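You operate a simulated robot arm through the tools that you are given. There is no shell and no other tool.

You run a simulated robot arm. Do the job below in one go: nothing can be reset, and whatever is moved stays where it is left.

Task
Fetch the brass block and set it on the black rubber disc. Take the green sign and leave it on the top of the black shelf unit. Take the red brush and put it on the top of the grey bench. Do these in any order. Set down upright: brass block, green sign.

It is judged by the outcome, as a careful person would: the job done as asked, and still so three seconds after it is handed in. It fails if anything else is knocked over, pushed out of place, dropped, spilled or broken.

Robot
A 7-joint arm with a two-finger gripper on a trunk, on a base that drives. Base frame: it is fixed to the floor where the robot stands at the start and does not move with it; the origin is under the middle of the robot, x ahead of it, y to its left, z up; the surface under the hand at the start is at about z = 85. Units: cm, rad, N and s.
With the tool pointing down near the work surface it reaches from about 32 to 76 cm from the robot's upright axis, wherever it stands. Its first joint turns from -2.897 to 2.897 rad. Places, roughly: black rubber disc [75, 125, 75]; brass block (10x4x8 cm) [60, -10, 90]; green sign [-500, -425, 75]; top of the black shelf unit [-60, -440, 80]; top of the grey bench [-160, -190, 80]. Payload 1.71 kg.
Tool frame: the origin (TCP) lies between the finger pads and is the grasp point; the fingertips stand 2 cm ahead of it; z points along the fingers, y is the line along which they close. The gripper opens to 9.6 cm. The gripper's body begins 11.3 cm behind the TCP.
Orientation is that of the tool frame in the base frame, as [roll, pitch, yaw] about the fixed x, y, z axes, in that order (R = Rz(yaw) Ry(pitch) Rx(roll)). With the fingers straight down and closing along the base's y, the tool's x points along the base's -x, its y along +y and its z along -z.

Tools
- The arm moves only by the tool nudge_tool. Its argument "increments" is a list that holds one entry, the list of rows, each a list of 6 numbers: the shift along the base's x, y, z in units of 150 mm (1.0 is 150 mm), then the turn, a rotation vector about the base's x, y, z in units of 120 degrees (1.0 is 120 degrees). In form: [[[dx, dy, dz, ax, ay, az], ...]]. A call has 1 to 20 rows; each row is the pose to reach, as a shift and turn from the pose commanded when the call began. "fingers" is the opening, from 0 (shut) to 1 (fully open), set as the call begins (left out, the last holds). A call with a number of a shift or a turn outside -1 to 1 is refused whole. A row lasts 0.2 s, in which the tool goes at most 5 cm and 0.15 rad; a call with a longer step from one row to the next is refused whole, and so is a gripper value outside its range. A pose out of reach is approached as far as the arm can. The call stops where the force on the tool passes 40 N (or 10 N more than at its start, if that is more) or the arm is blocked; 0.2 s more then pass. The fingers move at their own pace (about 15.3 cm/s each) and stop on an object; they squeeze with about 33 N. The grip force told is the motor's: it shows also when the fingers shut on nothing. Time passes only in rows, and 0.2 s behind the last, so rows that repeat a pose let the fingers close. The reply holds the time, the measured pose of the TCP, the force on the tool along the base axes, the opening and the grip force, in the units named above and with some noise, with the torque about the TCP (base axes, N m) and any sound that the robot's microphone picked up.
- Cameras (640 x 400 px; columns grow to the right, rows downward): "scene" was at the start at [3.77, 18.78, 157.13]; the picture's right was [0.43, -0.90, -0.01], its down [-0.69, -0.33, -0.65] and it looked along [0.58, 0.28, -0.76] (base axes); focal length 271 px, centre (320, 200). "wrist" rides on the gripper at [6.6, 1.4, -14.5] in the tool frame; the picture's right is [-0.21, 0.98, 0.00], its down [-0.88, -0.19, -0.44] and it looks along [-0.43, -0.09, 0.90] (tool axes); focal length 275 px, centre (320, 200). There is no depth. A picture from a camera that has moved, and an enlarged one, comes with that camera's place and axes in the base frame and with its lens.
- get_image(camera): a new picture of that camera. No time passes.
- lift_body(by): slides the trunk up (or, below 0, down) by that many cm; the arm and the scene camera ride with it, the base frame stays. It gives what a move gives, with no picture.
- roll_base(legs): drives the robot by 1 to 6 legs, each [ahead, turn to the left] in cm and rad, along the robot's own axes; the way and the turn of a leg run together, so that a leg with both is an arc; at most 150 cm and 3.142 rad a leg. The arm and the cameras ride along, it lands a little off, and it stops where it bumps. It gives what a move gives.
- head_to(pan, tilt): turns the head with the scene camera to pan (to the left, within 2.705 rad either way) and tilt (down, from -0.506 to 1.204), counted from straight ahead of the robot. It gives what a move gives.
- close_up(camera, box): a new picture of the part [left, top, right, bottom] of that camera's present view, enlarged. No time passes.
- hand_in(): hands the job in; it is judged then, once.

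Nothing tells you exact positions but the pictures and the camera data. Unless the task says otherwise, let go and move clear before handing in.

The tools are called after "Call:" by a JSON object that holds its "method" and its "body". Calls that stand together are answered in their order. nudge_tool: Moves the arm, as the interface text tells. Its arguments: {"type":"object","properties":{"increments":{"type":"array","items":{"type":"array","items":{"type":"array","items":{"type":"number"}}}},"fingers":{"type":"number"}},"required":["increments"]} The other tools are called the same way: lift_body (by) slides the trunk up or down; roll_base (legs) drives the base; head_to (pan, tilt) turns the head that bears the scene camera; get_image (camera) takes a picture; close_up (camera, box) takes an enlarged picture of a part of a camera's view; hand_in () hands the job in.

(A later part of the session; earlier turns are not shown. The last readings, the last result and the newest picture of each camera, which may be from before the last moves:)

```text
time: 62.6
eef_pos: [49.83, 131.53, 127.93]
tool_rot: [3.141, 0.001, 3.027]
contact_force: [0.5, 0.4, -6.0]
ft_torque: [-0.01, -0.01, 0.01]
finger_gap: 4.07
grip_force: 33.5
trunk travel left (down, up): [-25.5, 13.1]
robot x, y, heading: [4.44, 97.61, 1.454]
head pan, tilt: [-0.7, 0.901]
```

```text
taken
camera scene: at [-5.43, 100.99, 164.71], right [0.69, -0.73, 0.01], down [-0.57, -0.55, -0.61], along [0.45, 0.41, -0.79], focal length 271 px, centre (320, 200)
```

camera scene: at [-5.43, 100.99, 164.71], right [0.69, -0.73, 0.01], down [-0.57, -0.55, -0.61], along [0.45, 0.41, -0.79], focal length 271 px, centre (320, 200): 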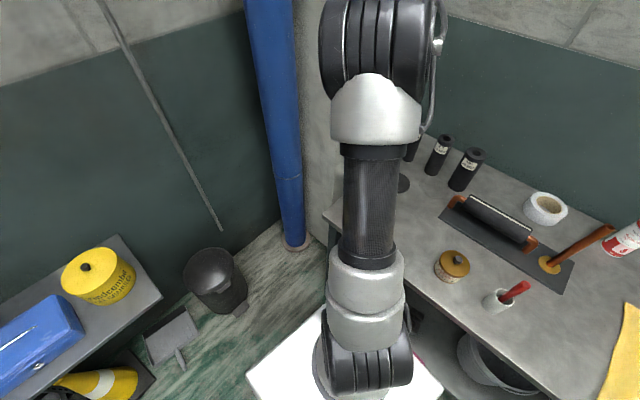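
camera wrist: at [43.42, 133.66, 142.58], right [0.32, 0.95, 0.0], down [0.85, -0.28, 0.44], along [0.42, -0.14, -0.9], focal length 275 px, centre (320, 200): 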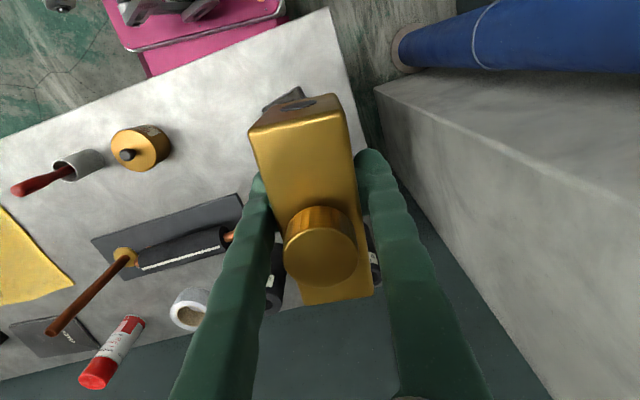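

Call:
{"method": "nudge_tool", "body": {"increments": [[[0.04, 0, 0, 0, 0, 0], [0.12, -0.03, 0, 0, 0, 0], [0.24, -0.08, 0, 0, 0, 0], [0.38, -0.13, 0, 0, 0, 0], [0.52, -0.18, 0, 0, 0, 0], [0.66, -0.24, 0, 0, 0, 0], [0.8, -0.27, 0, 0, 0, 0], [0.9, -0.27, 0, 0, 0, 0], [0.97, -0.27, 0, 0, 0, 0], [1.0, -0.27, 0, 0, 0, 0]]]}}

Call:
{"method": "nudge_tool", "body": {"increments": [[[0.03, 0, -0.03, 0, 0, 0], [0.08, 0, -0.1, 0, 0, 0], [0.12, 0, -0.2, 0, 0, 0], [0.147, 0, -0.3, 0, 0, 0], [0.147, 0, -0.4, 0, 0, 0], [0.147, 0, -0.5, 0, 0, 0], [0.147, 0, -0.6, 0, 0, 0], [0.147, 0, -0.7, 0, 0, 0], [0.147, 0, -0.8, 0, 0, 0], [0.147, 0, -0.88, 0, 0, 0], [0.147, 0, -0.95, 0, 0, 0], [0.147, 0, -1.0, 0, 0, 0]]]}}

Call:
{"method": "get_image", "body": {"camera": "wrist"}}

Call:
{"method": "get_image", "body": {"camera": "scene"}}

```text
time: 64.8
eef_pos: [64.36, 127.36, 128.04]
tool_rot: [-3.141, -0.001, 3.027]
contact_force: [-0.5, 0.5, -5.4]
ft_torque: [0.03, 0.02, 0.01]
finger_gap: 4.1
grip_force: 33.2
out of reach, approached as far as the arm can: row 9, 10
trunk travel left (down, up): [-25.5, 13.1]
robot x, y, heading: [4.8, 97.61, 1.458]
head pan, tilt: [-0.7, 0.901]
```

```text
time: 67.4
eef_pos: [69.42, 128.59, 114.0]
tool_rot: [-3.131, -0.023, 3.022]
contact_force: [-0.5, 0.2, -5.6]
ft_torque: [0.02, -0.01, 0.02]
finger_gap: 4.07
grip_force: 33.2
out of reach, approached as far as the arm can: row 5, 6, 7, 8, 9, 10, 11, 12
trunk travel left (down, up): [-25.5, 13.1]
robot x, y, heading: [4.75, 97.72, 1.459]
head pan, tilt: [-0.7, 0.901]
```

```text
taken
camera wrist: at [63.5, 130.89, 128.7], right [0.32, 0.95, -0.02], down [0.86, -0.28, 0.43], along [0.4, -0.15, -0.9], focal length 275 px, centre (320, 200)
```

wrist: 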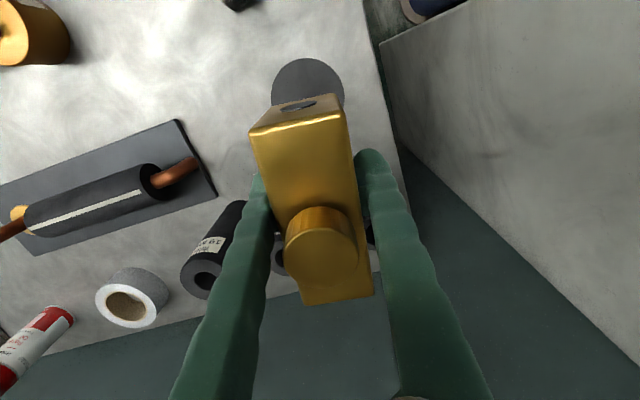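

```text
taken
camera scene: at [-5.4, 101.01, 164.71], right [0.69, -0.73, 0.01], down [-0.57, -0.55, -0.61], along [0.45, 0.41, -0.79], focal length 271 px, centre (320, 200)
```

scene: 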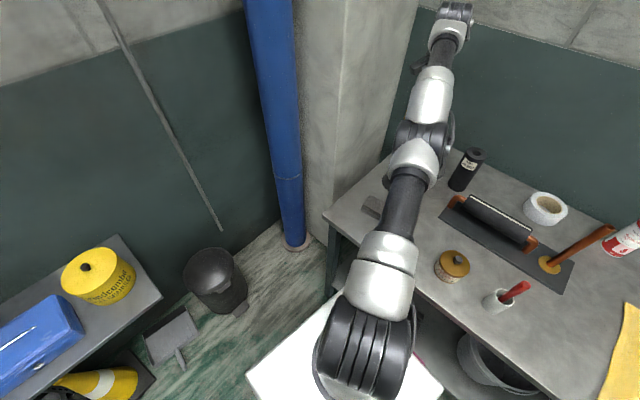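

The arm is near its reach limit up here. I'll lower the trunk, which should bring it well within reach, and re-check against the disc (seen near (65.5,127.5)).

Call:
{"method": "nudge_tool", "body": {"increments": [[[-0.05, -0.01, 0, 0, 0, 0], [-0.1, -0.03, 0, 0, 0, 0], [-0.16, -0.05, 0, 0, 0, 0], [-0.2, -0.06, 0, 0, 0, 0]]]}}

Call:
{"method": "lift_body", "body": {"by": -8}}

Call:
{"method": "get_image", "body": {"camera": "wrist"}}

```text
time: 68.4
eef_pos: [69.11, 128.68, 114.77]
tool_rot: [-3.129, -0.024, 3.022]
contact_force: [0.1, -0.4, -5.9]
ft_torque: [0.03, 0.04, 0.02]
finger_gap: 4.07
grip_force: 33.3
out of reach, approached as far as the arm can: row 1, 2, 3, 4
trunk travel left (down, up): [-25.5, 13.1]
robot x, y, heading: [4.34, 97.43, 1.456]
head pan, tilt: [-0.7, 0.901]
```

```text
time: 69.5
eef_pos: [69.18, 128.57, 107.12]
tool_rot: [-3.133, -0.019, 3.023]
contact_force: [-0.2, 0.5, -5.8]
ft_torque: [0.02, 0.0, 0.02]
finger_gap: 4.07
grip_force: 32.6
trunk travel left (down, up): [-17.5, 21.1]
robot x, y, heading: [4.8, 97.27, 1.455]
head pan, tilt: [-0.7, 0.901]
```

```text
taken
camera wrist: at [63.03, 131.07, 121.71], right [0.32, 0.95, -0.01], down [0.86, -0.28, 0.43], along [0.4, -0.15, -0.9], focal length 275 px, centre (320, 200)
```

wrist: 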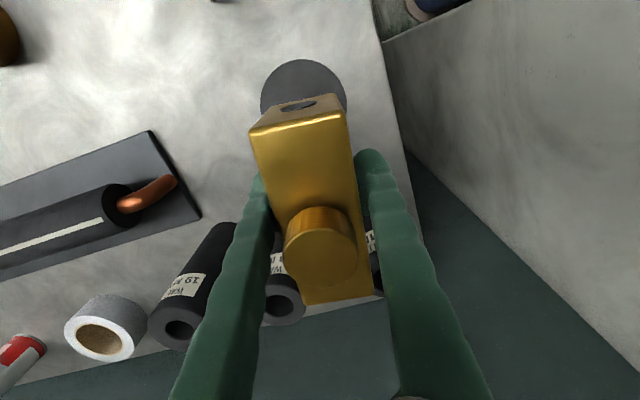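

Call:
{"method": "nudge_tool", "body": {"increments": [[[-0.04, -0.01, 0, 0, 0, 0], [-0.08, -0.03, 0, 0, 0, 0], [-0.12, -0.05, 0, 0, 0, 0], [-0.16, -0.07, 0, 0, 0, 0], [-0.2, -0.07, 0, 0, 0, 0]]]}}

Call:
{"method": "get_image", "body": {"camera": "wrist"}}

```text
time: 70.7
eef_pos: [68.58, 128.69, 107.87]
tool_rot: [-3.131, -0.024, 3.022]
contact_force: [0.3, 0.1, -6.7]
ft_torque: [0.0, 0.04, 0.01]
finger_gap: 4.09
grip_force: 32.7
out of reach, approached as far as the arm can: row 1, 2, 3, 4, 5
trunk travel left (down, up): [-17.5, 21.1]
robot x, y, heading: [4.79, 97.23, 1.457]
head pan, tilt: [-0.7, 0.901]
```

```text
taken
camera wrist: at [62.65, 131.17, 122.58], right [0.32, 0.95, -0.02], down [0.86, -0.28, 0.43], along [0.4, -0.15, -0.9], focal length 275 px, centre (320, 200)
```

wrist: 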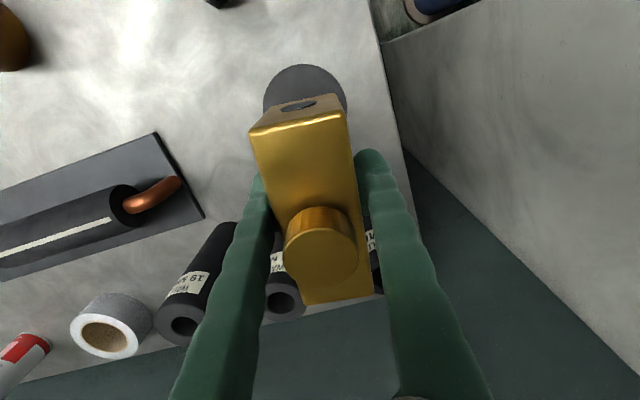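

The arm is stretched because the wrist is high; lowering the hand regains reach. I move inward and down together.

Call:
{"method": "nudge_tool", "body": {"increments": [[[-0.06, -0.02, -0.05, 0, 0, 0], [-0.1, -0.04, -0.1, 0, 0, 0], [-0.14, -0.06, -0.16, 0, 0, 0], [-0.18, -0.08, -0.22, 0, 0, 0], [-0.18, -0.08, -0.28, 0, 0, 0], [-0.18, -0.08, -0.34, 0, 0, 0], [-0.18, -0.08, -0.34, 0, 0, 0]]]}}

Call:
{"method": "get_image", "body": {"camera": "wrist"}}

```text
time: 72.3
eef_pos: [69.86, 129.39, 103.83]
tool_rot: [-3.128, -0.023, 3.023]
contact_force: [-0.1, 0.6, -5.6]
ft_torque: [0.01, 0.01, 0.01]
finger_gap: 4.07
grip_force: 33.4
out of reach, approached as far as the arm can: row 1, 2, 3, 4, 5, 6, 7
trunk travel left (down, up): [-17.5, 21.1]
robot x, y, heading: [4.81, 97.6, 1.459]
head pan, tilt: [-0.7, 0.901]
```

```text
taken
camera wrist: at [63.78, 131.75, 118.49], right [0.32, 0.95, -0.02], down [0.86, -0.28, 0.43], along [0.4, -0.15, -0.9], focal length 275 px, centre (320, 200)
```

wrist: 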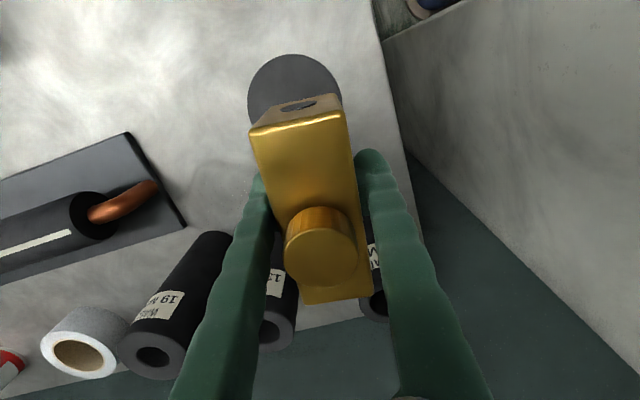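

The elbow seems stuck straight. I try a clear radial pull inward to bend it.

Call:
{"method": "nudge_tool", "body": {"increments": [[[-0.1, -0.06, 0, 0, 0, 0], [-0.2, -0.12, 0, 0, 0, 0], [-0.3, -0.17, 0, 0, 0, 0], [-0.4, -0.23, 0, 0, 0, 0], [-0.5, -0.29, 0, 0, 0, 0], [-0.5, -0.29, 0, 0, 0, 0]]]}}

```text
time: 73.7
eef_pos: [69.59, 128.36, 106.37]
tool_rot: [-3.131, -0.02, 3.022]
contact_force: [-0.2, 0.1, -5.8]
ft_torque: [0.01, 0.03, 0.0]
finger_gap: 4.07
grip_force: 33.1
out of reach, approached as far as the arm can: row 1, 2, 3, 4, 5, 6
trunk travel left (down, up): [-17.5, 21.1]
robot x, y, heading: [4.39, 97.11, 1.454]
head pan, tilt: [-0.7, 0.901]
```

Call:
{"method": "head_to", "body": {"pan": -0.9, "tilt": 0.5}}

Call:
{"method": "get_image", "body": {"camera": "scene"}}

```text
time: 74.6
eef_pos: [69.54, 128.38, 106.2]
tool_rot: [-3.131, -0.022, 3.025]
contact_force: [-0.2, 0.6, -5.2]
ft_torque: [0.01, 0.01, -0.02]
finger_gap: 4.05
grip_force: 33.7
trunk travel left (down, up): [-17.5, 21.1]
robot x, y, heading: [4.37, 97.19, 1.454]
head pan, tilt: [-0.901, 0.499]
```

```text
taken
camera scene: at [-3.19, 100.54, 160.18], right [0.53, -0.85, 0.01], down [-0.41, -0.27, -0.87], along [0.74, 0.46, -0.49], focal length 271 px, centre (320, 200)
```

scene: 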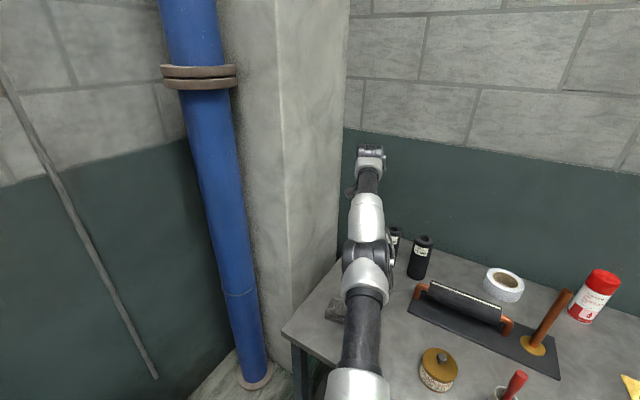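

The elbow has likely gone over its straight point to the wrong side. I'll raise a little and swing outwards through full stretch, then inward.

Call:
{"method": "nudge_tool", "body": {"increments": [[[0, 0, 0.15, 0, 0, 0], [0, 0, 0.3, 0, 0, 0], [0.1, 0.06, 0.35, 0, 0, 0], [0.25, 0.15, 0.35, 0, 0, 0], [0.4, 0.24, 0.35, 0, 0, 0]]]}}

Call:
{"method": "nudge_tool", "body": {"increments": [[[-0.15, -0.1, 0, 0, 0, 0], [-0.3, -0.2, 0, 0, 0, 0], [-0.45, -0.28, 0, 0, 0, 0], [-0.55, -0.33, 0, 0, 0, 0]]]}}

```text
time: 75.8
eef_pos: [68.85, 128.83, 110.1]
tool_rot: [-3.14, -0.002, 3.026]
contact_force: [0.5, -0.5, -5.1]
ft_torque: [0.03, 0.03, 0.0]
finger_gap: 4.08
grip_force: 32.8
out of reach, approached as far as the arm can: row 1, 2, 3, 4, 5
trunk travel left (down, up): [-17.5, 21.1]
robot x, y, heading: [4.7, 97.63, 1.456]
head pan, tilt: [-0.901, 0.499]
```

```text
time: 76.8
eef_pos: [59.91, 123.56, 110.08]
tool_rot: [3.14, 0.002, 3.029]
contact_force: [-0.8, 0.2, -5.0]
ft_torque: [0.04, -0.09, 0.01]
finger_gap: 4.06
grip_force: 33.6
trunk travel left (down, up): [-17.5, 21.1]
robot x, y, heading: [4.14, 97.22, 1.457]
head pan, tilt: [-0.901, 0.499]
```

Freed: the arm bends again and the tool is straight. Now I lower and look at the disc.

Call:
{"method": "nudge_tool", "body": {"increments": [[[0, 0, -0.05, 0, 0, 0], [0, 0, -0.12, 0, 0, 0], [0, 0, -0.2, 0, 0, 0], [0, 0, -0.3, 0, 0, 0], [0, 0, -0.4, 0, 0, 0], [0, 0, -0.5, 0, 0, 0], [0, 0, -0.58, 0, 0, 0], [0, 0, -0.64, 0, 0, 0], [0, 0, -0.67, 0, 0, 0]]]}}

Call:
{"method": "get_image", "body": {"camera": "wrist"}}

Call:
{"method": "get_image", "body": {"camera": "scene"}}

```text
time: 78.8
eef_pos: [59.89, 123.41, 99.99]
tool_rot: [-3.14, -0.002, 3.026]
contact_force: [0.6, 0.6, -5.8]
ft_torque: [-0.01, 0.02, -0.02]
finger_gap: 4.08
grip_force: 33.2
trunk travel left (down, up): [-17.5, 21.1]
robot x, y, heading: [5.03, 97.38, 1.456]
head pan, tilt: [-0.901, 0.499]
```

```text
taken
camera wrist: at [53.61, 125.73, 114.57], right [0.32, 0.95, 0.0], down [0.85, -0.28, 0.44], along [0.42, -0.14, -0.9], focal length 275 px, centre (320, 200)
```

wrist: 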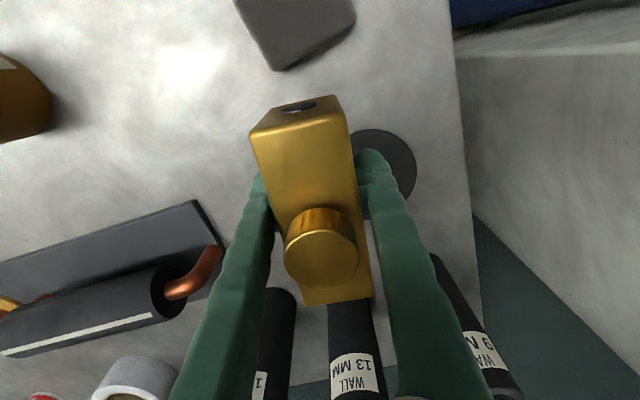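

```text
taken
camera scene: at [-3.19, 100.53, 160.19], right [0.53, -0.85, 0.01], down [-0.41, -0.27, -0.87], along [0.74, 0.46, -0.49], focal length 271 px, centre (320, 200)
```

scene: 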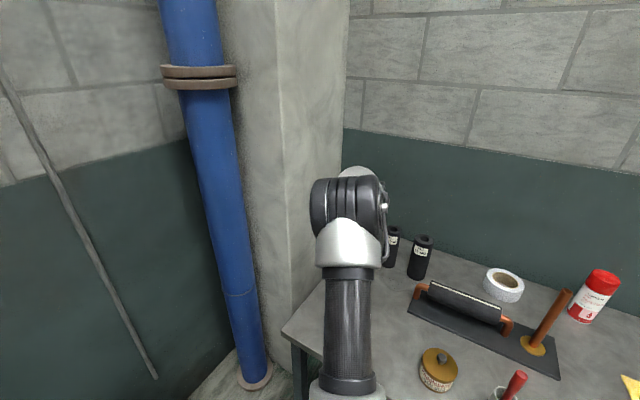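

Call:
{"method": "nudge_tool", "body": {"increments": [[[0.05, 0.04, 0, 0, 0, 0], [0.15, 0.11, -0.03, 0, 0, 0], [0.25, 0.18, -0.06, 0, 0, 0], [0.34, 0.245, -0.1, 0, 0, 0], [0.4, 0.285, -0.15, 0, 0, 0], [0.4, 0.285, -0.22, 0, 0, 0], [0.4, 0.285, -0.3, 0, 0, 0], [0.4, 0.285, -0.38, 0, 0, 0], [0.4, 0.285, -0.45, 0, 0, 0]]]}}

Call:
{"method": "get_image", "body": {"camera": "wrist"}}

```text
time: 80.8
eef_pos: [66.16, 127.71, 93.15]
tool_rot: [-3.14, -0.002, 3.026]
contact_force: [-0.2, 0.1, -5.9]
ft_torque: [0.03, 0.04, -0.01]
finger_gap: 4.06
grip_force: 33.2
trunk travel left (down, up): [-17.5, 21.1]
robot x, y, heading: [4.57, 97.75, 1.46]
head pan, tilt: [-0.901, 0.499]
```

```text
taken
camera wrist: at [59.74, 130.01, 107.78], right [0.32, 0.95, 0.0], down [0.85, -0.28, 0.44], along [0.42, -0.14, -0.9], focal length 275 px, centre (320, 200)
```

wrist: 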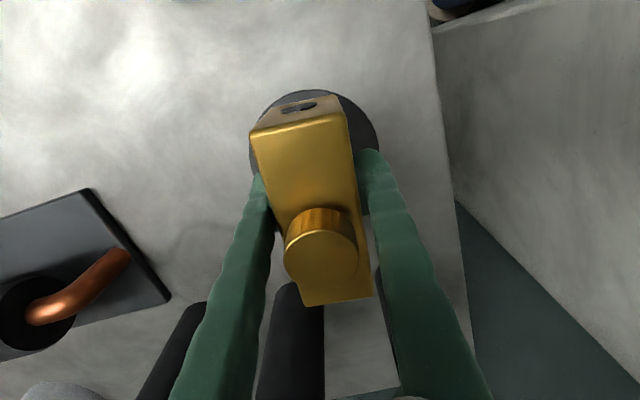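

The block is centred over the disc. Lowering gently until contact.

Call:
{"method": "nudge_tool", "body": {"increments": [[[0, 0, -0.06, 0, 0, 0], [0, 0, -0.12, 0, 0, 0], [0, 0, -0.18, 0, 0, 0], [0, 0, -0.23, 0, 0, 0], [0, 0, -0.27, 0, 0, 0], [0, 0, -0.3, 0, 0, 0]]]}}

Call:
{"method": "nudge_tool", "body": {"increments": [[[0, 0, -0.02, 0, 0, 0], [0, 0, -0.04, 0, 0, 0]]]}}

```text
time: 82.2
eef_pos: [66.14, 127.85, 88.78]
tool_rot: [-3.141, -0.001, 3.028]
contact_force: [0.3, -0.2, -6.5]
ft_torque: [-0.01, 0.0, 0.03]
finger_gap: 4.06
grip_force: 33.3
trunk travel left (down, up): [-17.5, 21.1]
robot x, y, heading: [4.33, 97.13, 1.454]
head pan, tilt: [-0.901, 0.499]
```

```text
time: 82.8
eef_pos: [66.05, 127.68, 88.08]
tool_rot: [-3.14, -0.001, 3.024]
contact_force: [0.7, 0.1, -5.6]
ft_torque: [-0.02, 0.04, -0.01]
finger_gap: 4.06
grip_force: 32.6
trunk travel left (down, up): [-17.5, 21.1]
robot x, y, heading: [4.9, 97.44, 1.459]
head pan, tilt: [-0.901, 0.499]
```

Call:
{"method": "nudge_tool", "body": {"increments": [[[0, 0, -0.015, 0, 0, 0], [0, 0, -0.03, 0, 0, 0]]]}}

```text
time: 83.4
eef_pos: [66.16, 127.75, 87.69]
tool_rot: [-3.141, 0.0, 3.026]
contact_force: [-0.8, -0.3, -0.3]
ft_torque: [-0.04, -0.2, 0.0]
finger_gap: 4.09
grip_force: 32.9
trunk travel left (down, up): [-17.5, 21.1]
robot x, y, heading: [4.97, 97.52, 1.458]
head pan, tilt: [-0.901, 0.499]
```

Contact is made. A hair lower, then release and rise.

Call:
{"method": "nudge_tool", "body": {"increments": [[[0, 0, -0.008, 0, 0, 0], [0, 0, -0.008, 0, 0, 0]]]}}

Call:
{"method": "nudge_tool", "body": {"increments": [[[0, 0, 0, 0, 0, 0], [0, 0, 0, 0, 0, 0], [0, 0, 0, 0, 0, 0]]], "fingers": 0.75}}

Call:
{"method": "get_image", "body": {"camera": "wrist"}}

```text
time: 84.0
eef_pos: [66.0, 127.67, 87.77]
tool_rot: [3.142, 0.001, 3.027]
contact_force: [0.2, 0.3, 6.7]
ft_torque: [-0.05, -0.6, -0.02]
finger_gap: 4.08
grip_force: 33.1
trunk travel left (down, up): [-17.5, 21.1]
robot x, y, heading: [4.43, 97.49, 1.458]
head pan, tilt: [-0.901, 0.499]
```

```text
time: 84.8
eef_pos: [65.94, 127.75, 87.58]
tool_rot: [-3.14, -0.002, 3.027]
contact_force: [-0.6, -0.4, -0.8]
ft_torque: [-0.01, 0.0, 0.02]
finger_gap: 7.19
grip_force: 0.1
trunk travel left (down, up): [-17.5, 21.1]
robot x, y, heading: [4.43, 97.36, 1.458]
head pan, tilt: [-0.901, 0.499]
```

```text
taken
camera wrist: at [59.64, 130.01, 102.2], right [0.32, 0.95, 0.0], down [0.85, -0.28, 0.44], along [0.42, -0.14, -0.9], focal length 275 px, centre (320, 200)
```

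wrist: 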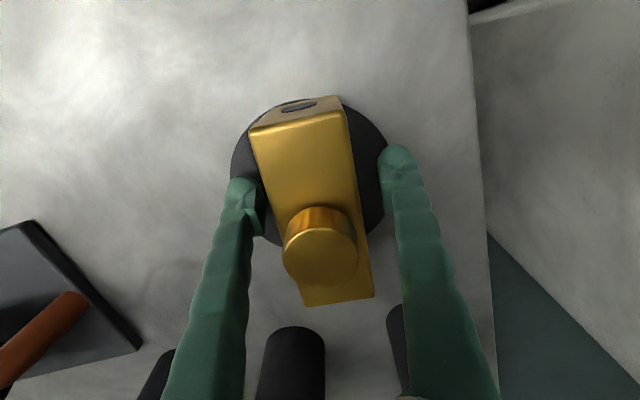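

Call:
{"method": "nudge_tool", "body": {"increments": [[[0, 0, 0.1, 0, 0, 0], [0, 0, 0.25, 0, 0, 0], [0, 0, 0.45, 0, 0, 0], [-0.1, -0.05, 0.65, 0, 0, 0], [-0.25, -0.15, 0.8, 0, 0, 0], [-0.45, -0.25, 0.9, 0, 0, 0], [-0.6, -0.35, 1.0, 0, 0, 0]]]}}

Call:
{"method": "get_image", "body": {"camera": "wrist"}}

```text
time: 86.4
eef_pos: [56.96, 122.36, 102.67]
tool_rot: [-3.141, -0.001, 3.027]
contact_force: [0.8, 0.2, 0.1]
ft_torque: [0.03, -0.02, -0.02]
finger_gap: 7.21
grip_force: 0.0
trunk travel left (down, up): [-17.5, 21.1]
robot x, y, heading: [4.58, 97.54, 1.459]
head pan, tilt: [-0.901, 0.499]
```

```text
taken
camera wrist: at [50.49, 124.53, 117.19], right [0.32, 0.95, 0.0], down [0.85, -0.28, 0.44], along [0.42, -0.14, -0.9], focal length 275 px, centre (320, 200)
```

wrist: 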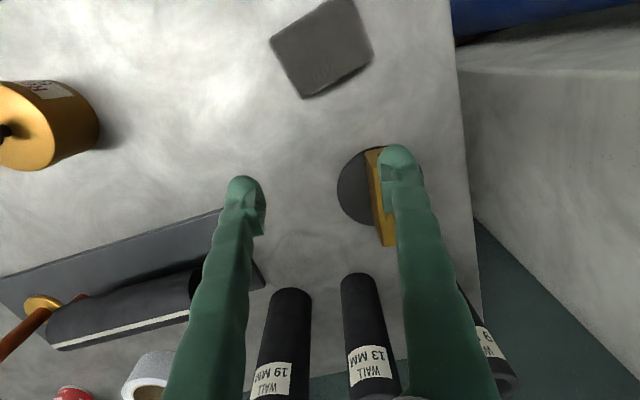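

The block rests on the disc. Now I retract the arm and look closely at the red-handled thing in the cup.

Call:
{"method": "nudge_tool", "body": {"increments": [[[-0.2, 0, 0.1, 0, 0, 0], [-0.4, 0, 0.25, 0, 0, 0], [-0.65, 0, 0.4, 0, 0, 0], [-0.85, 0.1, 0.6, 0, 0, 0], [-1.0, 0.2, 0.8, 0, 0, 0]]]}}

Call:
{"method": "head_to", "body": {"pan": -1.4, "tilt": 0.9}}

Call:
{"method": "get_image", "body": {"camera": "scene"}}

Call:
{"method": "get_image", "body": {"camera": "wrist"}}

```text
time: 87.6
eef_pos: [41.84, 125.32, 114.53]
tool_rot: [3.14, 0.002, 3.026]
contact_force: [0.3, 0.4, 0.1]
ft_torque: [0.02, -0.01, 0.01]
finger_gap: 7.19
grip_force: 0.0
trunk travel left (down, up): [-17.5, 21.1]
robot x, y, heading: [4.82, 97.56, 1.462]
head pan, tilt: [-0.901, 0.499]
```

```text
time: 88.5
eef_pos: [42.06, 125.35, 114.46]
tool_rot: [3.14, -0.002, 3.026]
contact_force: [0.3, -0.2, -0.5]
ft_torque: [-0.05, -0.01, -0.01]
finger_gap: 7.18
grip_force: 0.0
trunk travel left (down, up): [-17.5, 21.1]
robot x, y, heading: [4.59, 97.23, 1.457]
head pan, tilt: [-1.4, 0.901]
```

```text
taken
camera scene: at [-3.45, 96.09, 156.88], right [0.06, -1.0, 0.02], down [-0.78, -0.06, -0.62], along [0.62, 0.02, -0.79], focal length 271 px, centre (320, 200)
```

scene: 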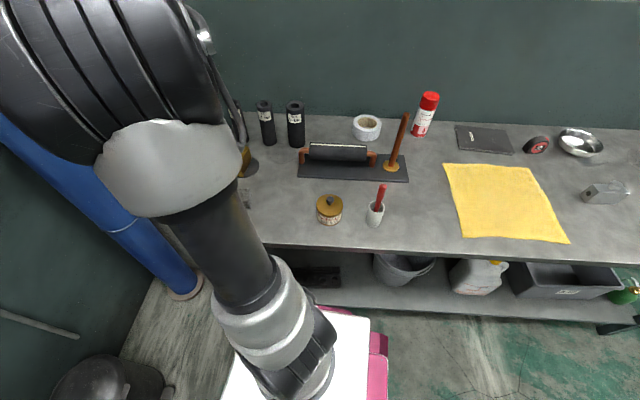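

```text
taken
camera wrist: at [35.59, 127.66, 129.1], right [0.32, 0.95, 0.0], down [0.85, -0.28, 0.44], along [0.42, -0.14, -0.9], focal length 275 px, centre (320, 200)
```

wrist: 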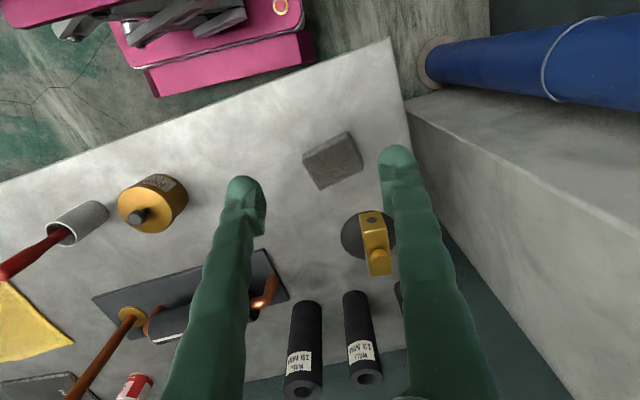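

Call:
{"method": "close_up", "body": {"camera": "scene", "box": [345, 170, 405, 235]}}

Call:
{"method": "close_up", "body": {"camera": "wrist", "box": [0, 180, 130, 300]}}

Call:
{"method": "close_up", "body": {"camera": "wrist", "box": [300, 180, 440, 300]}}

```text
6.15 times, centred on (375, 202) of scene
camera zoom: at [-3.45, 96.09, 156.88], right [0.06, -1.0, 0.02], down [-0.78, -0.06, -0.62], along [0.62, 0.02, -0.79], focal length 1666 px, centre (-18, 185)
```

zoom: 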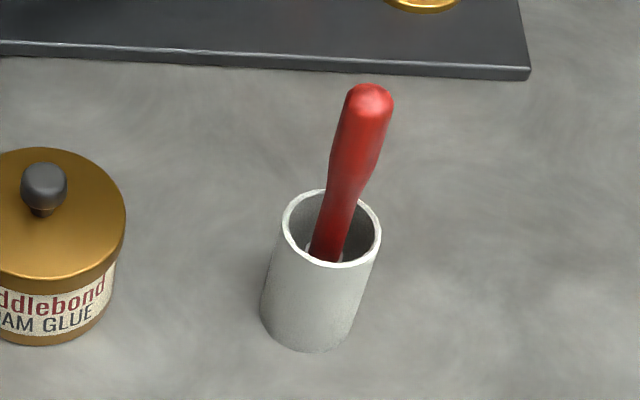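

```text
3.33 times, centred on (65, 240) of wrist
camera zoom: at [35.59, 127.66, 129.1], right [0.32, 0.95, 0.0], down [0.85, -0.28, 0.44], along [0.42, -0.14, -0.9], focal length 918 px, centre (1170, 67)
```

zoom: 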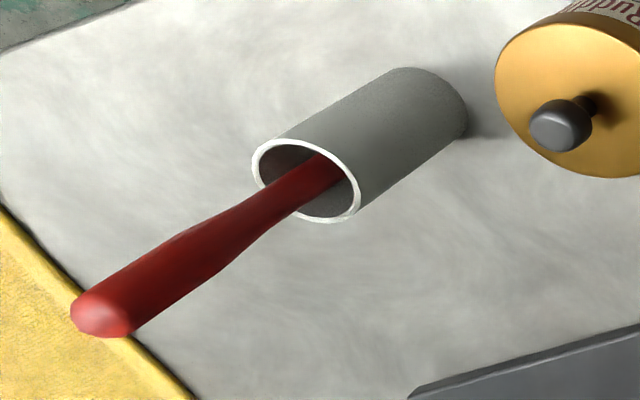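

```text
3.33 times, centred on (370, 240) of wrist
camera zoom: at [35.59, 127.66, 129.1], right [0.32, 0.95, 0.0], down [0.85, -0.28, 0.44], along [0.42, -0.14, -0.9], focal length 918 px, centre (153, 67)
```

zoom: 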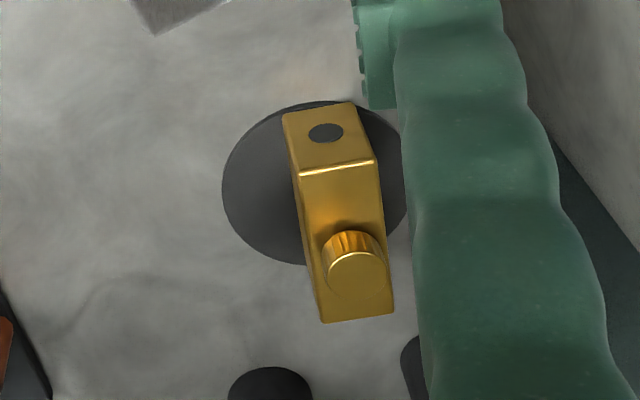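

The block sits well on the disc. The red handle in the pot looks like a brush (handle up); I compare with other red things by zooming at the far units.

Call:
{"method": "head_to", "body": {"pan": -2.7, "tilt": 0.2}}

Call:
{"method": "get_image", "body": {"camera": "scene"}}

Call:
{"method": "head_to", "body": {"pan": 2.7, "tilt": 0.2}}

Call:
{"method": "get_image", "body": {"camera": "scene"}}

```text
time: 90.0
eef_pos: [42.14, 125.43, 114.58]
tool_rot: [-3.141, -0.002, 3.026]
contact_force: [-0.3, 0.7, 0.1]
ft_torque: [-0.02, -0.01, 0.0]
finger_gap: 7.19
grip_force: 0.0
trunk travel left (down, up): [-17.5, 21.1]
robot x, y, heading: [4.38, 97.27, 1.456]
head pan, tilt: [-2.7, 0.201]
```

```text
taken
camera scene: at [-7.95, 86.92, 163.18], right [-0.95, -0.32, 0.01], down [-0.07, 0.17, -0.98], along [0.32, -0.93, -0.18], focal length 271 px, centre (320, 200)
```

scene: 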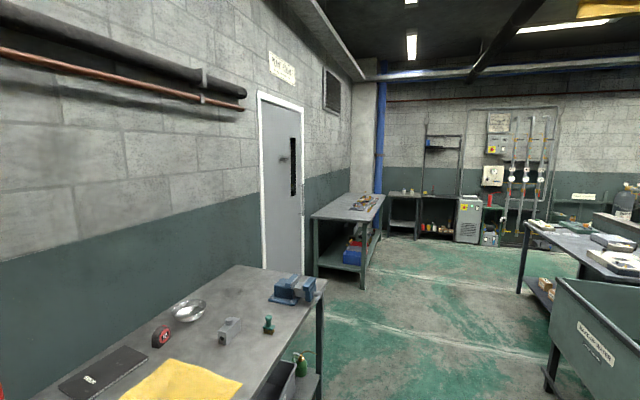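

```text
time: 94.2
eef_pos: [41.94, 125.4, 114.54]
tool_rot: [-3.141, -0.001, 3.027]
contact_force: [-0.2, 0.4, 0.8]
ft_torque: [0.01, 0.01, 0.01]
finger_gap: 7.19
grip_force: 0.1
trunk travel left (down, up): [-17.5, 21.1]
robot x, y, heading: [4.78, 97.3, 1.459]
head pan, tilt: [2.7, 0.201]
```

```text
taken
camera scene: at [-15.88, 87.82, 163.19], right [-0.85, 0.53, -0.01], down [0.1, 0.15, -0.98], along [-0.52, -0.84, -0.18], focal length 271 px, centre (320, 200)
```

scene: 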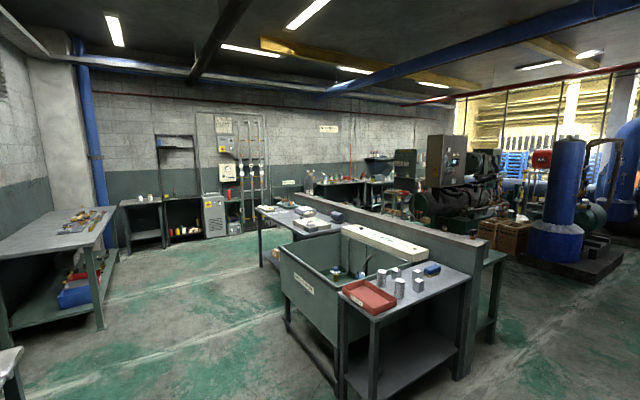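

Call:
{"method": "close_up", "body": {"camera": "scene", "box": [150, 175, 210, 215]}}

Call:
{"method": "close_up", "body": {"camera": "scene", "box": [300, 160, 420, 220]}}

Call:
{"method": "close_up", "body": {"camera": "scene", "box": [40, 200, 120, 260]}}

Call:
{"method": "close_up", "body": {"camera": "scene", "box": [250, 190, 370, 260]}}

```text
10.00 times, centred on (180, 195) of scene
camera zoom: at [-15.88, 87.82, 163.19], right [-0.85, 0.53, -0.01], down [0.1, 0.15, -0.98], along [-0.52, -0.84, -0.18], focal length 2708 px, centre (1720, 250)
```

zoom: 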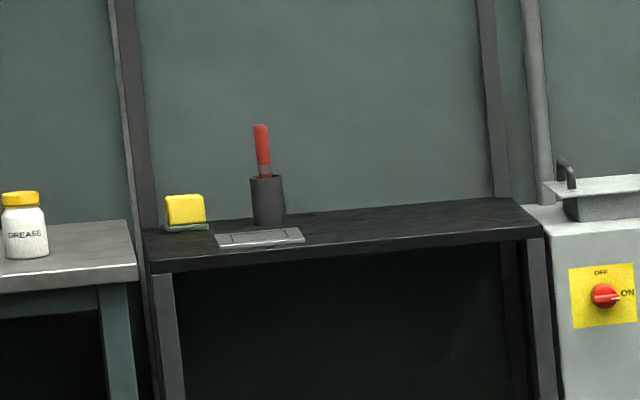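

```text
5.33 times, centred on (360, 190) of scene
camera zoom: at [-15.88, 87.82, 163.19], right [-0.85, 0.53, -0.01], down [0.1, 0.15, -0.98], along [-0.52, -0.84, -0.18], focal length 1444 px, centre (107, 253)
```

zoom: 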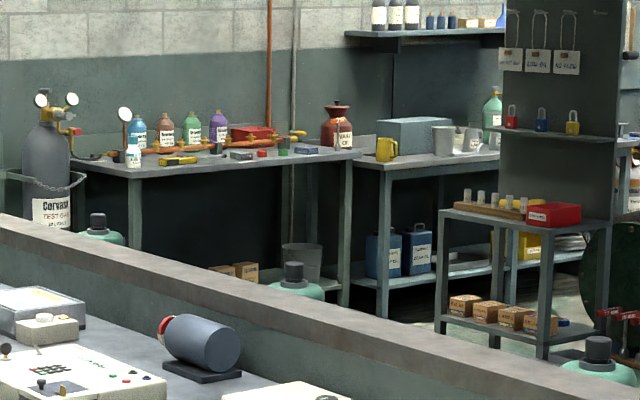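

```text
6.67 times, centred on (80, 230) of scene
camera zoom: at [-15.88, 87.82, 163.19], right [-0.85, 0.53, -0.01], down [0.1, 0.15, -0.98], along [-0.52, -0.84, -0.18], focal length 1805 px, centre (1920, 0)
```

zoom: 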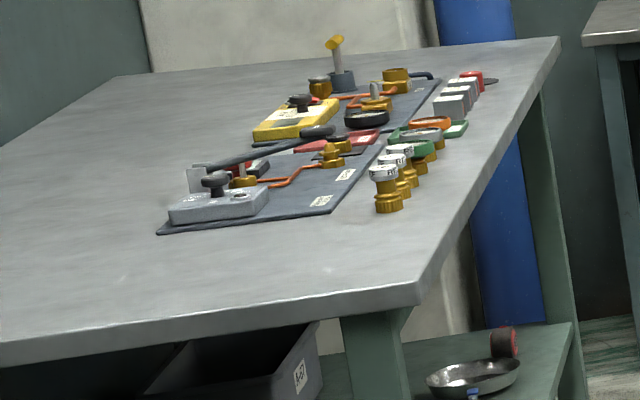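

```text
5.33 times, centred on (310, 225) of scene
camera zoom: at [-15.88, 87.82, 163.19], right [-0.85, 0.53, -0.01], down [0.1, 0.15, -0.98], along [-0.52, -0.84, -0.18], focal length 1444 px, centre (373, 67)
```

zoom: 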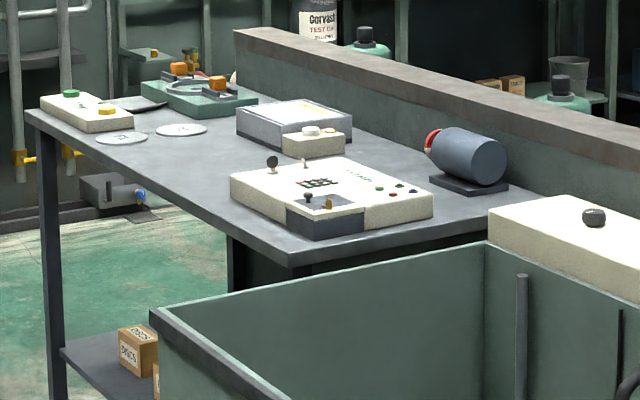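

There's a second red handle, in a dark pot on the black shelf unit, and the green brush shows a knob-brush shape. I'll survey systematically for the red brush before deciding.

Call:
{"method": "close_up", "body": {"camera": "scene", "box": [330, 240, 490, 340]}}

Call:
{"method": "close_up", "body": {"camera": "scene", "box": [0, 220, 130, 340]}}

Call:
{"method": "head_to", "body": {"pan": 0.8, "tilt": 0.5}}

Call:
{"method": "get_image", "body": {"camera": "scene"}}

Call:
{"method": "head_to", "body": {"pan": -2.0, "tilt": 0.7}}

Call:
{"method": "get_image", "body": {"camera": "scene"}}

Call:
{"method": "head_to", "body": {"pan": 1.6, "tilt": 0.3}}

Call:
{"method": "get_image", "body": {"camera": "scene"}}

```text
4.00 times, centred on (410, 290) of scene
camera zoom: at [-15.88, 87.82, 163.19], right [-0.85, 0.53, -0.01], down [0.1, 0.15, -0.98], along [-0.52, -0.84, -0.18], focal length 1083 px, centre (-40, -160)
```

zoom: 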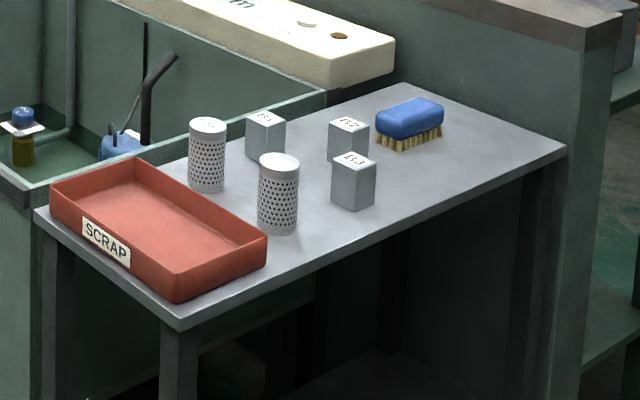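

```text
3.33 times, centred on (65, 280) of scene
camera zoom: at [-15.88, 87.82, 163.19], right [-0.85, 0.53, -0.01], down [0.1, 0.15, -0.98], along [-0.52, -0.84, -0.18], focal length 902 px, centre (1170, -67)
```

zoom: 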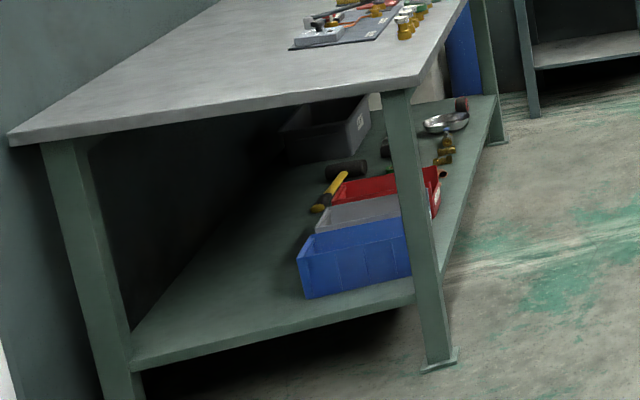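

```text
time: 96.1
eef_pos: [42.03, 125.39, 114.6]
tool_rot: [-3.14, -0.001, 3.027]
contact_force: [0.3, -0.5, -0.8]
ft_torque: [0.02, -0.04, 0.05]
finger_gap: 7.21
grip_force: 0.1
trunk travel left (down, up): [-17.5, 21.1]
robot x, y, heading: [4.55, 97.16, 1.457]
head pan, tilt: [0.799, 0.499]
```

```text
taken
camera scene: at [-16.74, 102.73, 160.18], right [0.77, 0.63, -0.01], down [0.3, -0.38, -0.87], along [-0.56, 0.67, -0.49], focal length 271 px, centre (320, 200)
```

scene: 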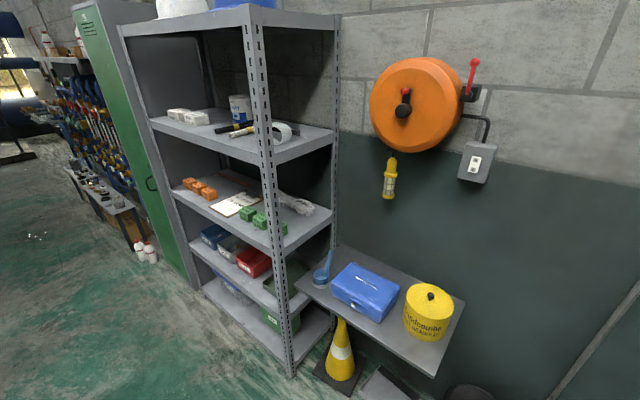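

```text
time: 98.5
eef_pos: [41.9, 125.54, 114.5]
tool_rot: [-3.141, -0.001, 3.027]
contact_force: [-1.0, -0.1, -0.3]
ft_torque: [-0.01, -0.02, -0.03]
finger_gap: 7.19
grip_force: 0.1
trunk travel left (down, up): [-17.5, 21.1]
robot x, y, heading: [4.82, 97.49, 1.453]
head pan, tilt: [-2.0, 0.7]
```

```text
taken
camera scene: at [-3.7, 91.28, 158.57], right [-0.52, -0.86, 0.02], down [-0.55, 0.32, -0.77], along [0.65, -0.41, -0.64], focal length 271 px, centre (320, 200)
```

scene: 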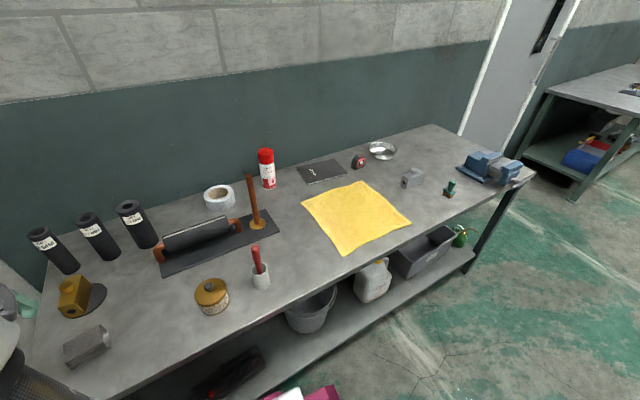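

```text
time: 101.5
eef_pos: [42.01, 125.47, 114.52]
tool_rot: [3.141, -0.002, 3.028]
contact_force: [0.6, 0.0, -1.0]
ft_torque: [-0.02, 0.01, -0.03]
finger_gap: 7.2
grip_force: 0.0
trunk travel left (down, up): [-17.5, 21.1]
robot x, y, heading: [4.54, 97.44, 1.459]
head pan, tilt: [1.6, 0.3]
```

```text
taken
camera scene: at [-20.27, 96.51, 162.12], right [0.08, 1.0, -0.02], down [0.29, -0.04, -0.96], along [-0.95, 0.08, -0.3], focal length 271 px, centre (320, 200)
```

scene: 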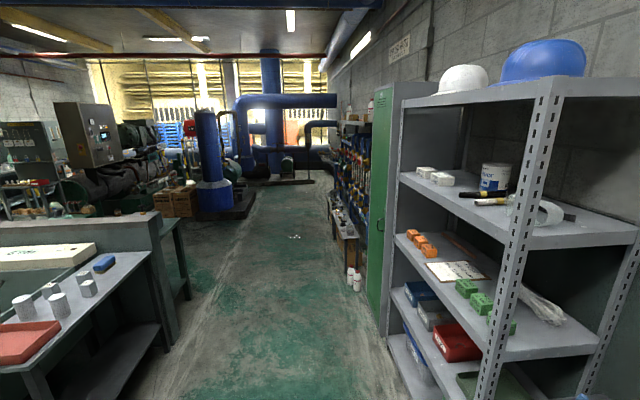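

There's also a blue brush on the scrap table. To tell what the red-handled thing in the white pot is, I'll bring the wrist camera over it and look inside.

Call:
{"method": "nudge_tool", "body": {"increments": [[[0, -0.25, 0.15, 0, 0, 0], [0, -0.5, 0.3, 0, 0, 0], [0, -0.75, 0.45, 0, 0, 0], [0, -1.0, 0.6, 0, 0, 0]]]}}

Call:
{"method": "nudge_tool", "body": {"increments": [[[0, -0.25, 0, 0, 0, 0], [0, -0.5, 0, 0, 0, 0], [0, -0.75, 0, 0, 0, 0], [0, -1.0, 0, 0, 0, 0]]]}}

Call:
{"method": "get_image", "body": {"camera": "wrist"}}

```text
time: 102.5
eef_pos: [41.93, 110.36, 123.54]
tool_rot: [-3.141, -0.001, 3.025]
contact_force: [0.2, -0.7, 0.5]
ft_torque: [0.0, -0.02, -0.05]
finger_gap: 7.19
grip_force: 0.1
trunk travel left (down, up): [-17.5, 21.1]
robot x, y, heading: [4.38, 97.17, 1.453]
head pan, tilt: [1.6, 0.3]
```

```text
time: 103.5
eef_pos: [41.76, 95.52, 123.59]
tool_rot: [3.14, 0.0, 3.029]
contact_force: [-0.1, 0.2, 0.8]
ft_torque: [0.01, -0.01, 0.01]
finger_gap: 7.22
grip_force: 0.0
trunk travel left (down, up): [-17.5, 21.1]
robot x, y, heading: [5.04, 97.66, 1.457]
head pan, tilt: [1.6, 0.3]
```

```text
taken
camera wrist: at [35.45, 97.74, 138.19], right [0.32, 0.95, 0.0], down [0.85, -0.28, 0.44], along [0.42, -0.14, -0.9], focal length 275 px, centre (320, 200)
```

wrist: 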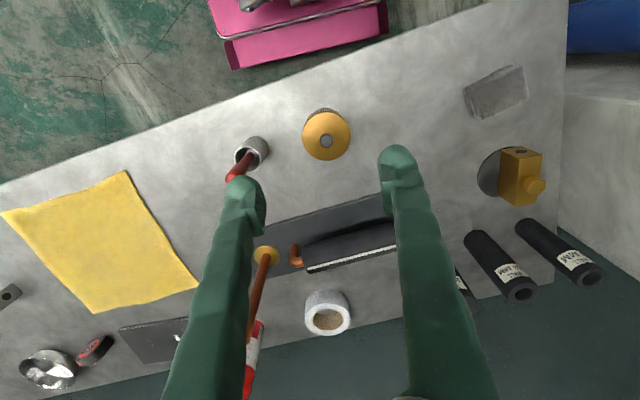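

Call:
{"method": "nudge_tool", "body": {"increments": [[[0, -0.25, 0, 0, 0, 0], [0.0, -0.5, 0, 0, 0, 0], [0.0, -0.8, 0, 0, 0, 0]]]}}

Call:
{"method": "get_image", "body": {"camera": "wrist"}}

Call:
{"method": "close_up", "body": {"camera": "wrist", "box": [250, 80, 390, 200]}}

```text
time: 104.3
eef_pos: [41.93, 83.46, 123.67]
tool_rot: [3.142, -0.001, 3.026]
contact_force: [0.7, -0.6, -0.2]
ft_torque: [0.03, 0.03, 0.0]
finger_gap: 7.2
grip_force: 0.0
trunk travel left (down, up): [-17.5, 21.1]
robot x, y, heading: [4.82, 97.22, 1.455]
head pan, tilt: [1.6, 0.3]
```

```text
taken
camera wrist: at [35.54, 85.63, 138.18], right [0.32, 0.95, 0.0], down [0.85, -0.28, 0.44], along [0.42, -0.14, -0.9], focal length 275 px, centre (320, 200)
```

wrist: 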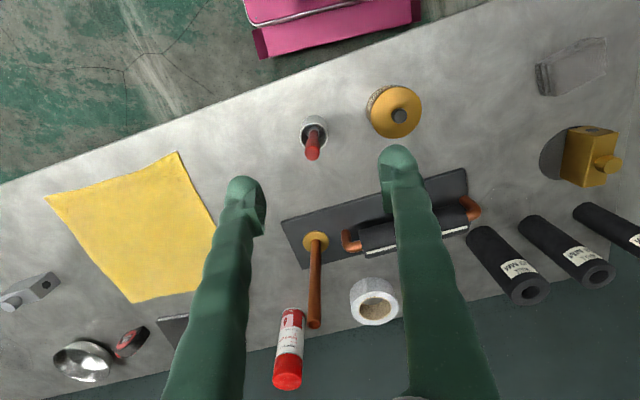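

```text
3.33 times, centred on (320, 140) of wrist
camera zoom: at [35.54, 85.63, 138.18], right [0.32, 0.95, 0.0], down [0.85, -0.28, 0.44], along [0.42, -0.14, -0.9], focal length 918 px, centre (320, 400)
```

zoom: 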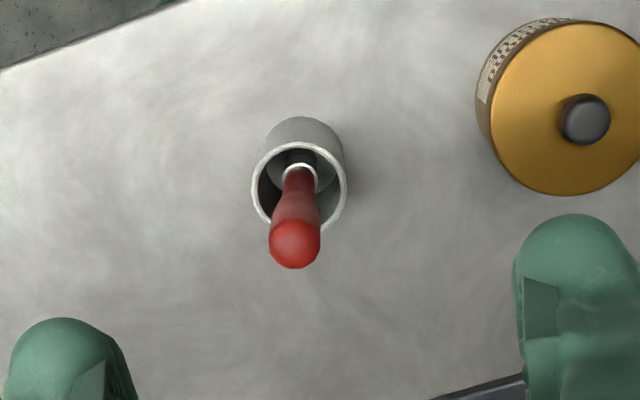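

Inside the pot I see a metal ferrule below the red handle: it is a brush. To be sure it's the one meant, I zoom hard on the other red handle on the black shelf.

Call:
{"method": "head_to", "body": {"pan": 2.7, "tilt": 0.2}}

Call:
{"method": "close_up", "body": {"camera": "scene", "box": [168, 182, 186, 200]}}

Call:
{"method": "close_up", "body": {"camera": "scene", "box": [300, 175, 350, 200]}}

Call:
{"method": "close_up", "body": {"camera": "scene", "box": [345, 160, 395, 200]}}

```text
time: 105.7
eef_pos: [41.9, 83.74, 123.61]
tool_rot: [-3.14, -0.001, 3.026]
contact_force: [-0.7, -0.1, 0.5]
ft_torque: [-0.02, 0.0, 0.02]
finger_gap: 7.23
grip_force: 0.0
trunk travel left (down, up): [-17.5, 21.1]
robot x, y, heading: [4.12, 97.5, 1.459]
head pan, tilt: [2.7, 0.201]
```

```text
16.00 times, centred on (177, 191) of scene
camera zoom: at [-15.88, 87.8, 163.18], right [-0.85, 0.53, -0.01], down [0.1, 0.15, -0.98], along [-0.52, -0.84, -0.18], focal length 4332 px, centre (2608, 344)
```

zoom: 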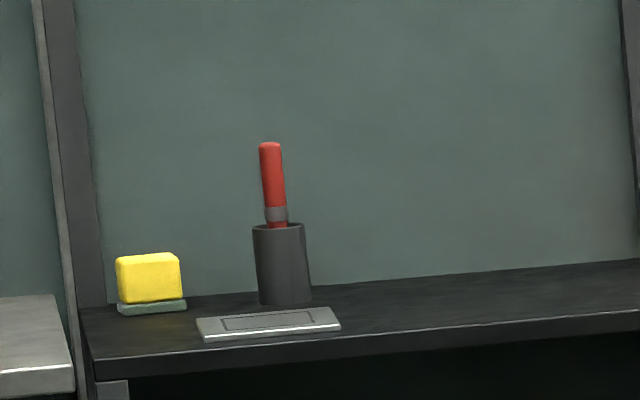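

```text
12.80 times, centred on (325, 188) of scene
camera zoom: at [-15.88, 87.8, 163.18], right [-0.85, 0.53, -0.01], down [0.1, 0.15, -0.98], along [-0.52, -0.84, -0.18], focal length 3466 px, centre (256, 360)
```

zoom: 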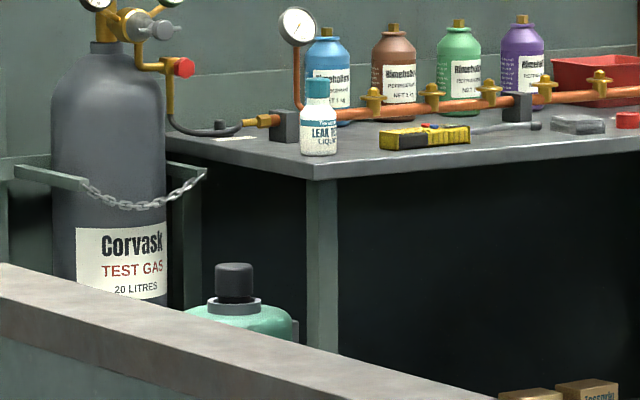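

```text
10.00 times, centred on (370, 180) of scene
camera zoom: at [-15.88, 87.8, 163.18], right [-0.85, 0.53, -0.01], down [0.1, 0.15, -0.98], along [-0.52, -0.84, -0.18], focal length 2708 px, centre (-180, 400)
```

zoom: 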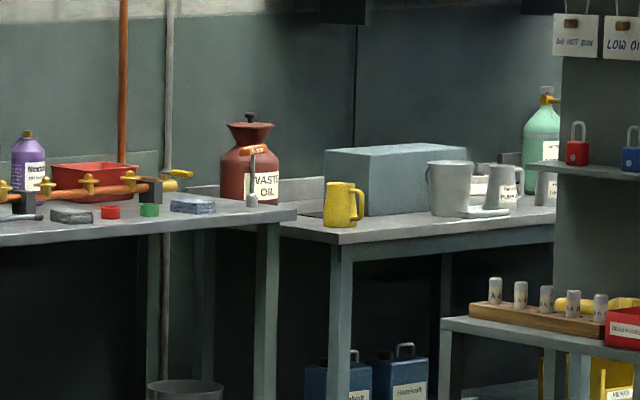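

The shelf item is a marker-like pen (red barrel, grey ring), so the red brush is the one in the white pot at about (45.2,81.2), handle tip at z≈102.6. I first turn the hand by 180° so the camera will be on top when I later lay the brush down.

Call:
{"method": "nudge_tool", "body": {"increments": [[[0, 0, 0, 0, 0, -0.07], [0, 0, 0, 0, 0, -0.14], [0, 0, 0, 0, 0, -0.21], [0, 0, 0, 0, 0, -0.28], [0, 0, 0, 0, 0, -0.35], [0, 0, 0, 0, 0, -0.42], [0, 0, 0, 0, 0, -0.49], [0, 0, 0, 0, 0, -0.56], [0, 0, 0, 0, 0, -0.63], [0, 0, 0, 0, 0, -0.7], [0, 0, 0, 0, 0, -0.75]]], "fingers": 0.75}}

Call:
{"method": "nudge_tool", "body": {"increments": [[[0, 0, 0, 0, 0, -0.07], [0, 0, 0, 0, 0, -0.14], [0, 0, 0, 0, 0, -0.21], [0, 0, 0, 0, 0, -0.28], [0, 0, 0, 0, 0, -0.35], [0, 0, 0, 0, 0, -0.42], [0, 0, 0, 0, 0, -0.49], [0, 0, 0, 0, 0, -0.56], [0, 0, 0, 0, 0, -0.63], [0, 0, 0, 0, 0, -0.7], [0, 0, 0, 0, 0, -0.75]]]}}

Call:
{"method": "get_image", "body": {"camera": "wrist"}}

```text
time: 108.1
eef_pos: [41.77, 83.45, 123.6]
tool_rot: [3.138, -0.001, 1.453]
contact_force: [0.3, -0.6, -1.1]
ft_torque: [0.01, 0.01, -0.02]
finger_gap: 7.15
grip_force: 0.1
trunk travel left (down, up): [-17.5, 21.1]
robot x, y, heading: [4.39, 97.3, 1.459]
head pan, tilt: [2.7, 0.201]
```

```text
time: 110.5
eef_pos: [41.87, 83.7, 123.69]
tool_rot: [-3.141, -0.002, -0.116]
contact_force: [0.4, -0.2, 1.0]
ft_torque: [0.0, -0.04, 0.01]
finger_gap: 7.2
grip_force: 0.1
trunk travel left (down, up): [-17.5, 21.1]
robot x, y, heading: [4.8, 97.75, 1.461]
head pan, tilt: [2.7, 0.201]
```

```text
taken
camera wrist: at [48.03, 81.64, 138.22], right [-0.32, -0.95, 0.0], down [-0.85, 0.29, 0.44], along [-0.42, 0.14, -0.9], focal length 275 px, centre (320, 200)
```

wrist: 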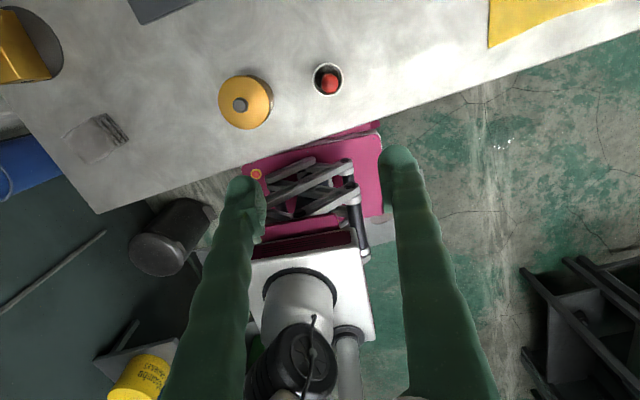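

Call:
{"method": "close_up", "body": {"camera": "wrist", "box": [290, 50, 370, 110]}}

```text
6.67 times, centred on (330, 80) of wrist
camera zoom: at [48.03, 81.64, 138.22], right [-0.32, -0.95, 0.0], down [-0.85, 0.29, 0.44], along [-0.42, 0.14, -0.9], focal length 1835 px, centre (253, 1000)
```

zoom: 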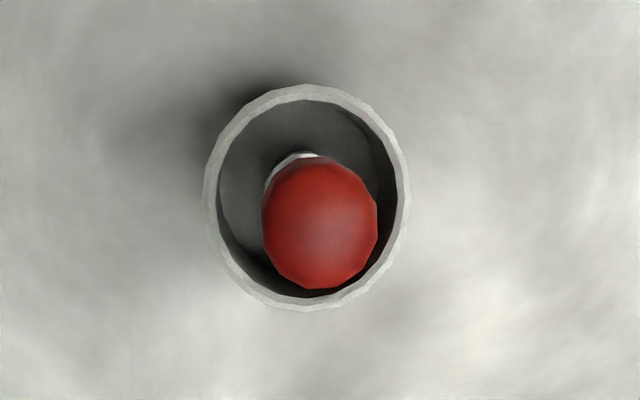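

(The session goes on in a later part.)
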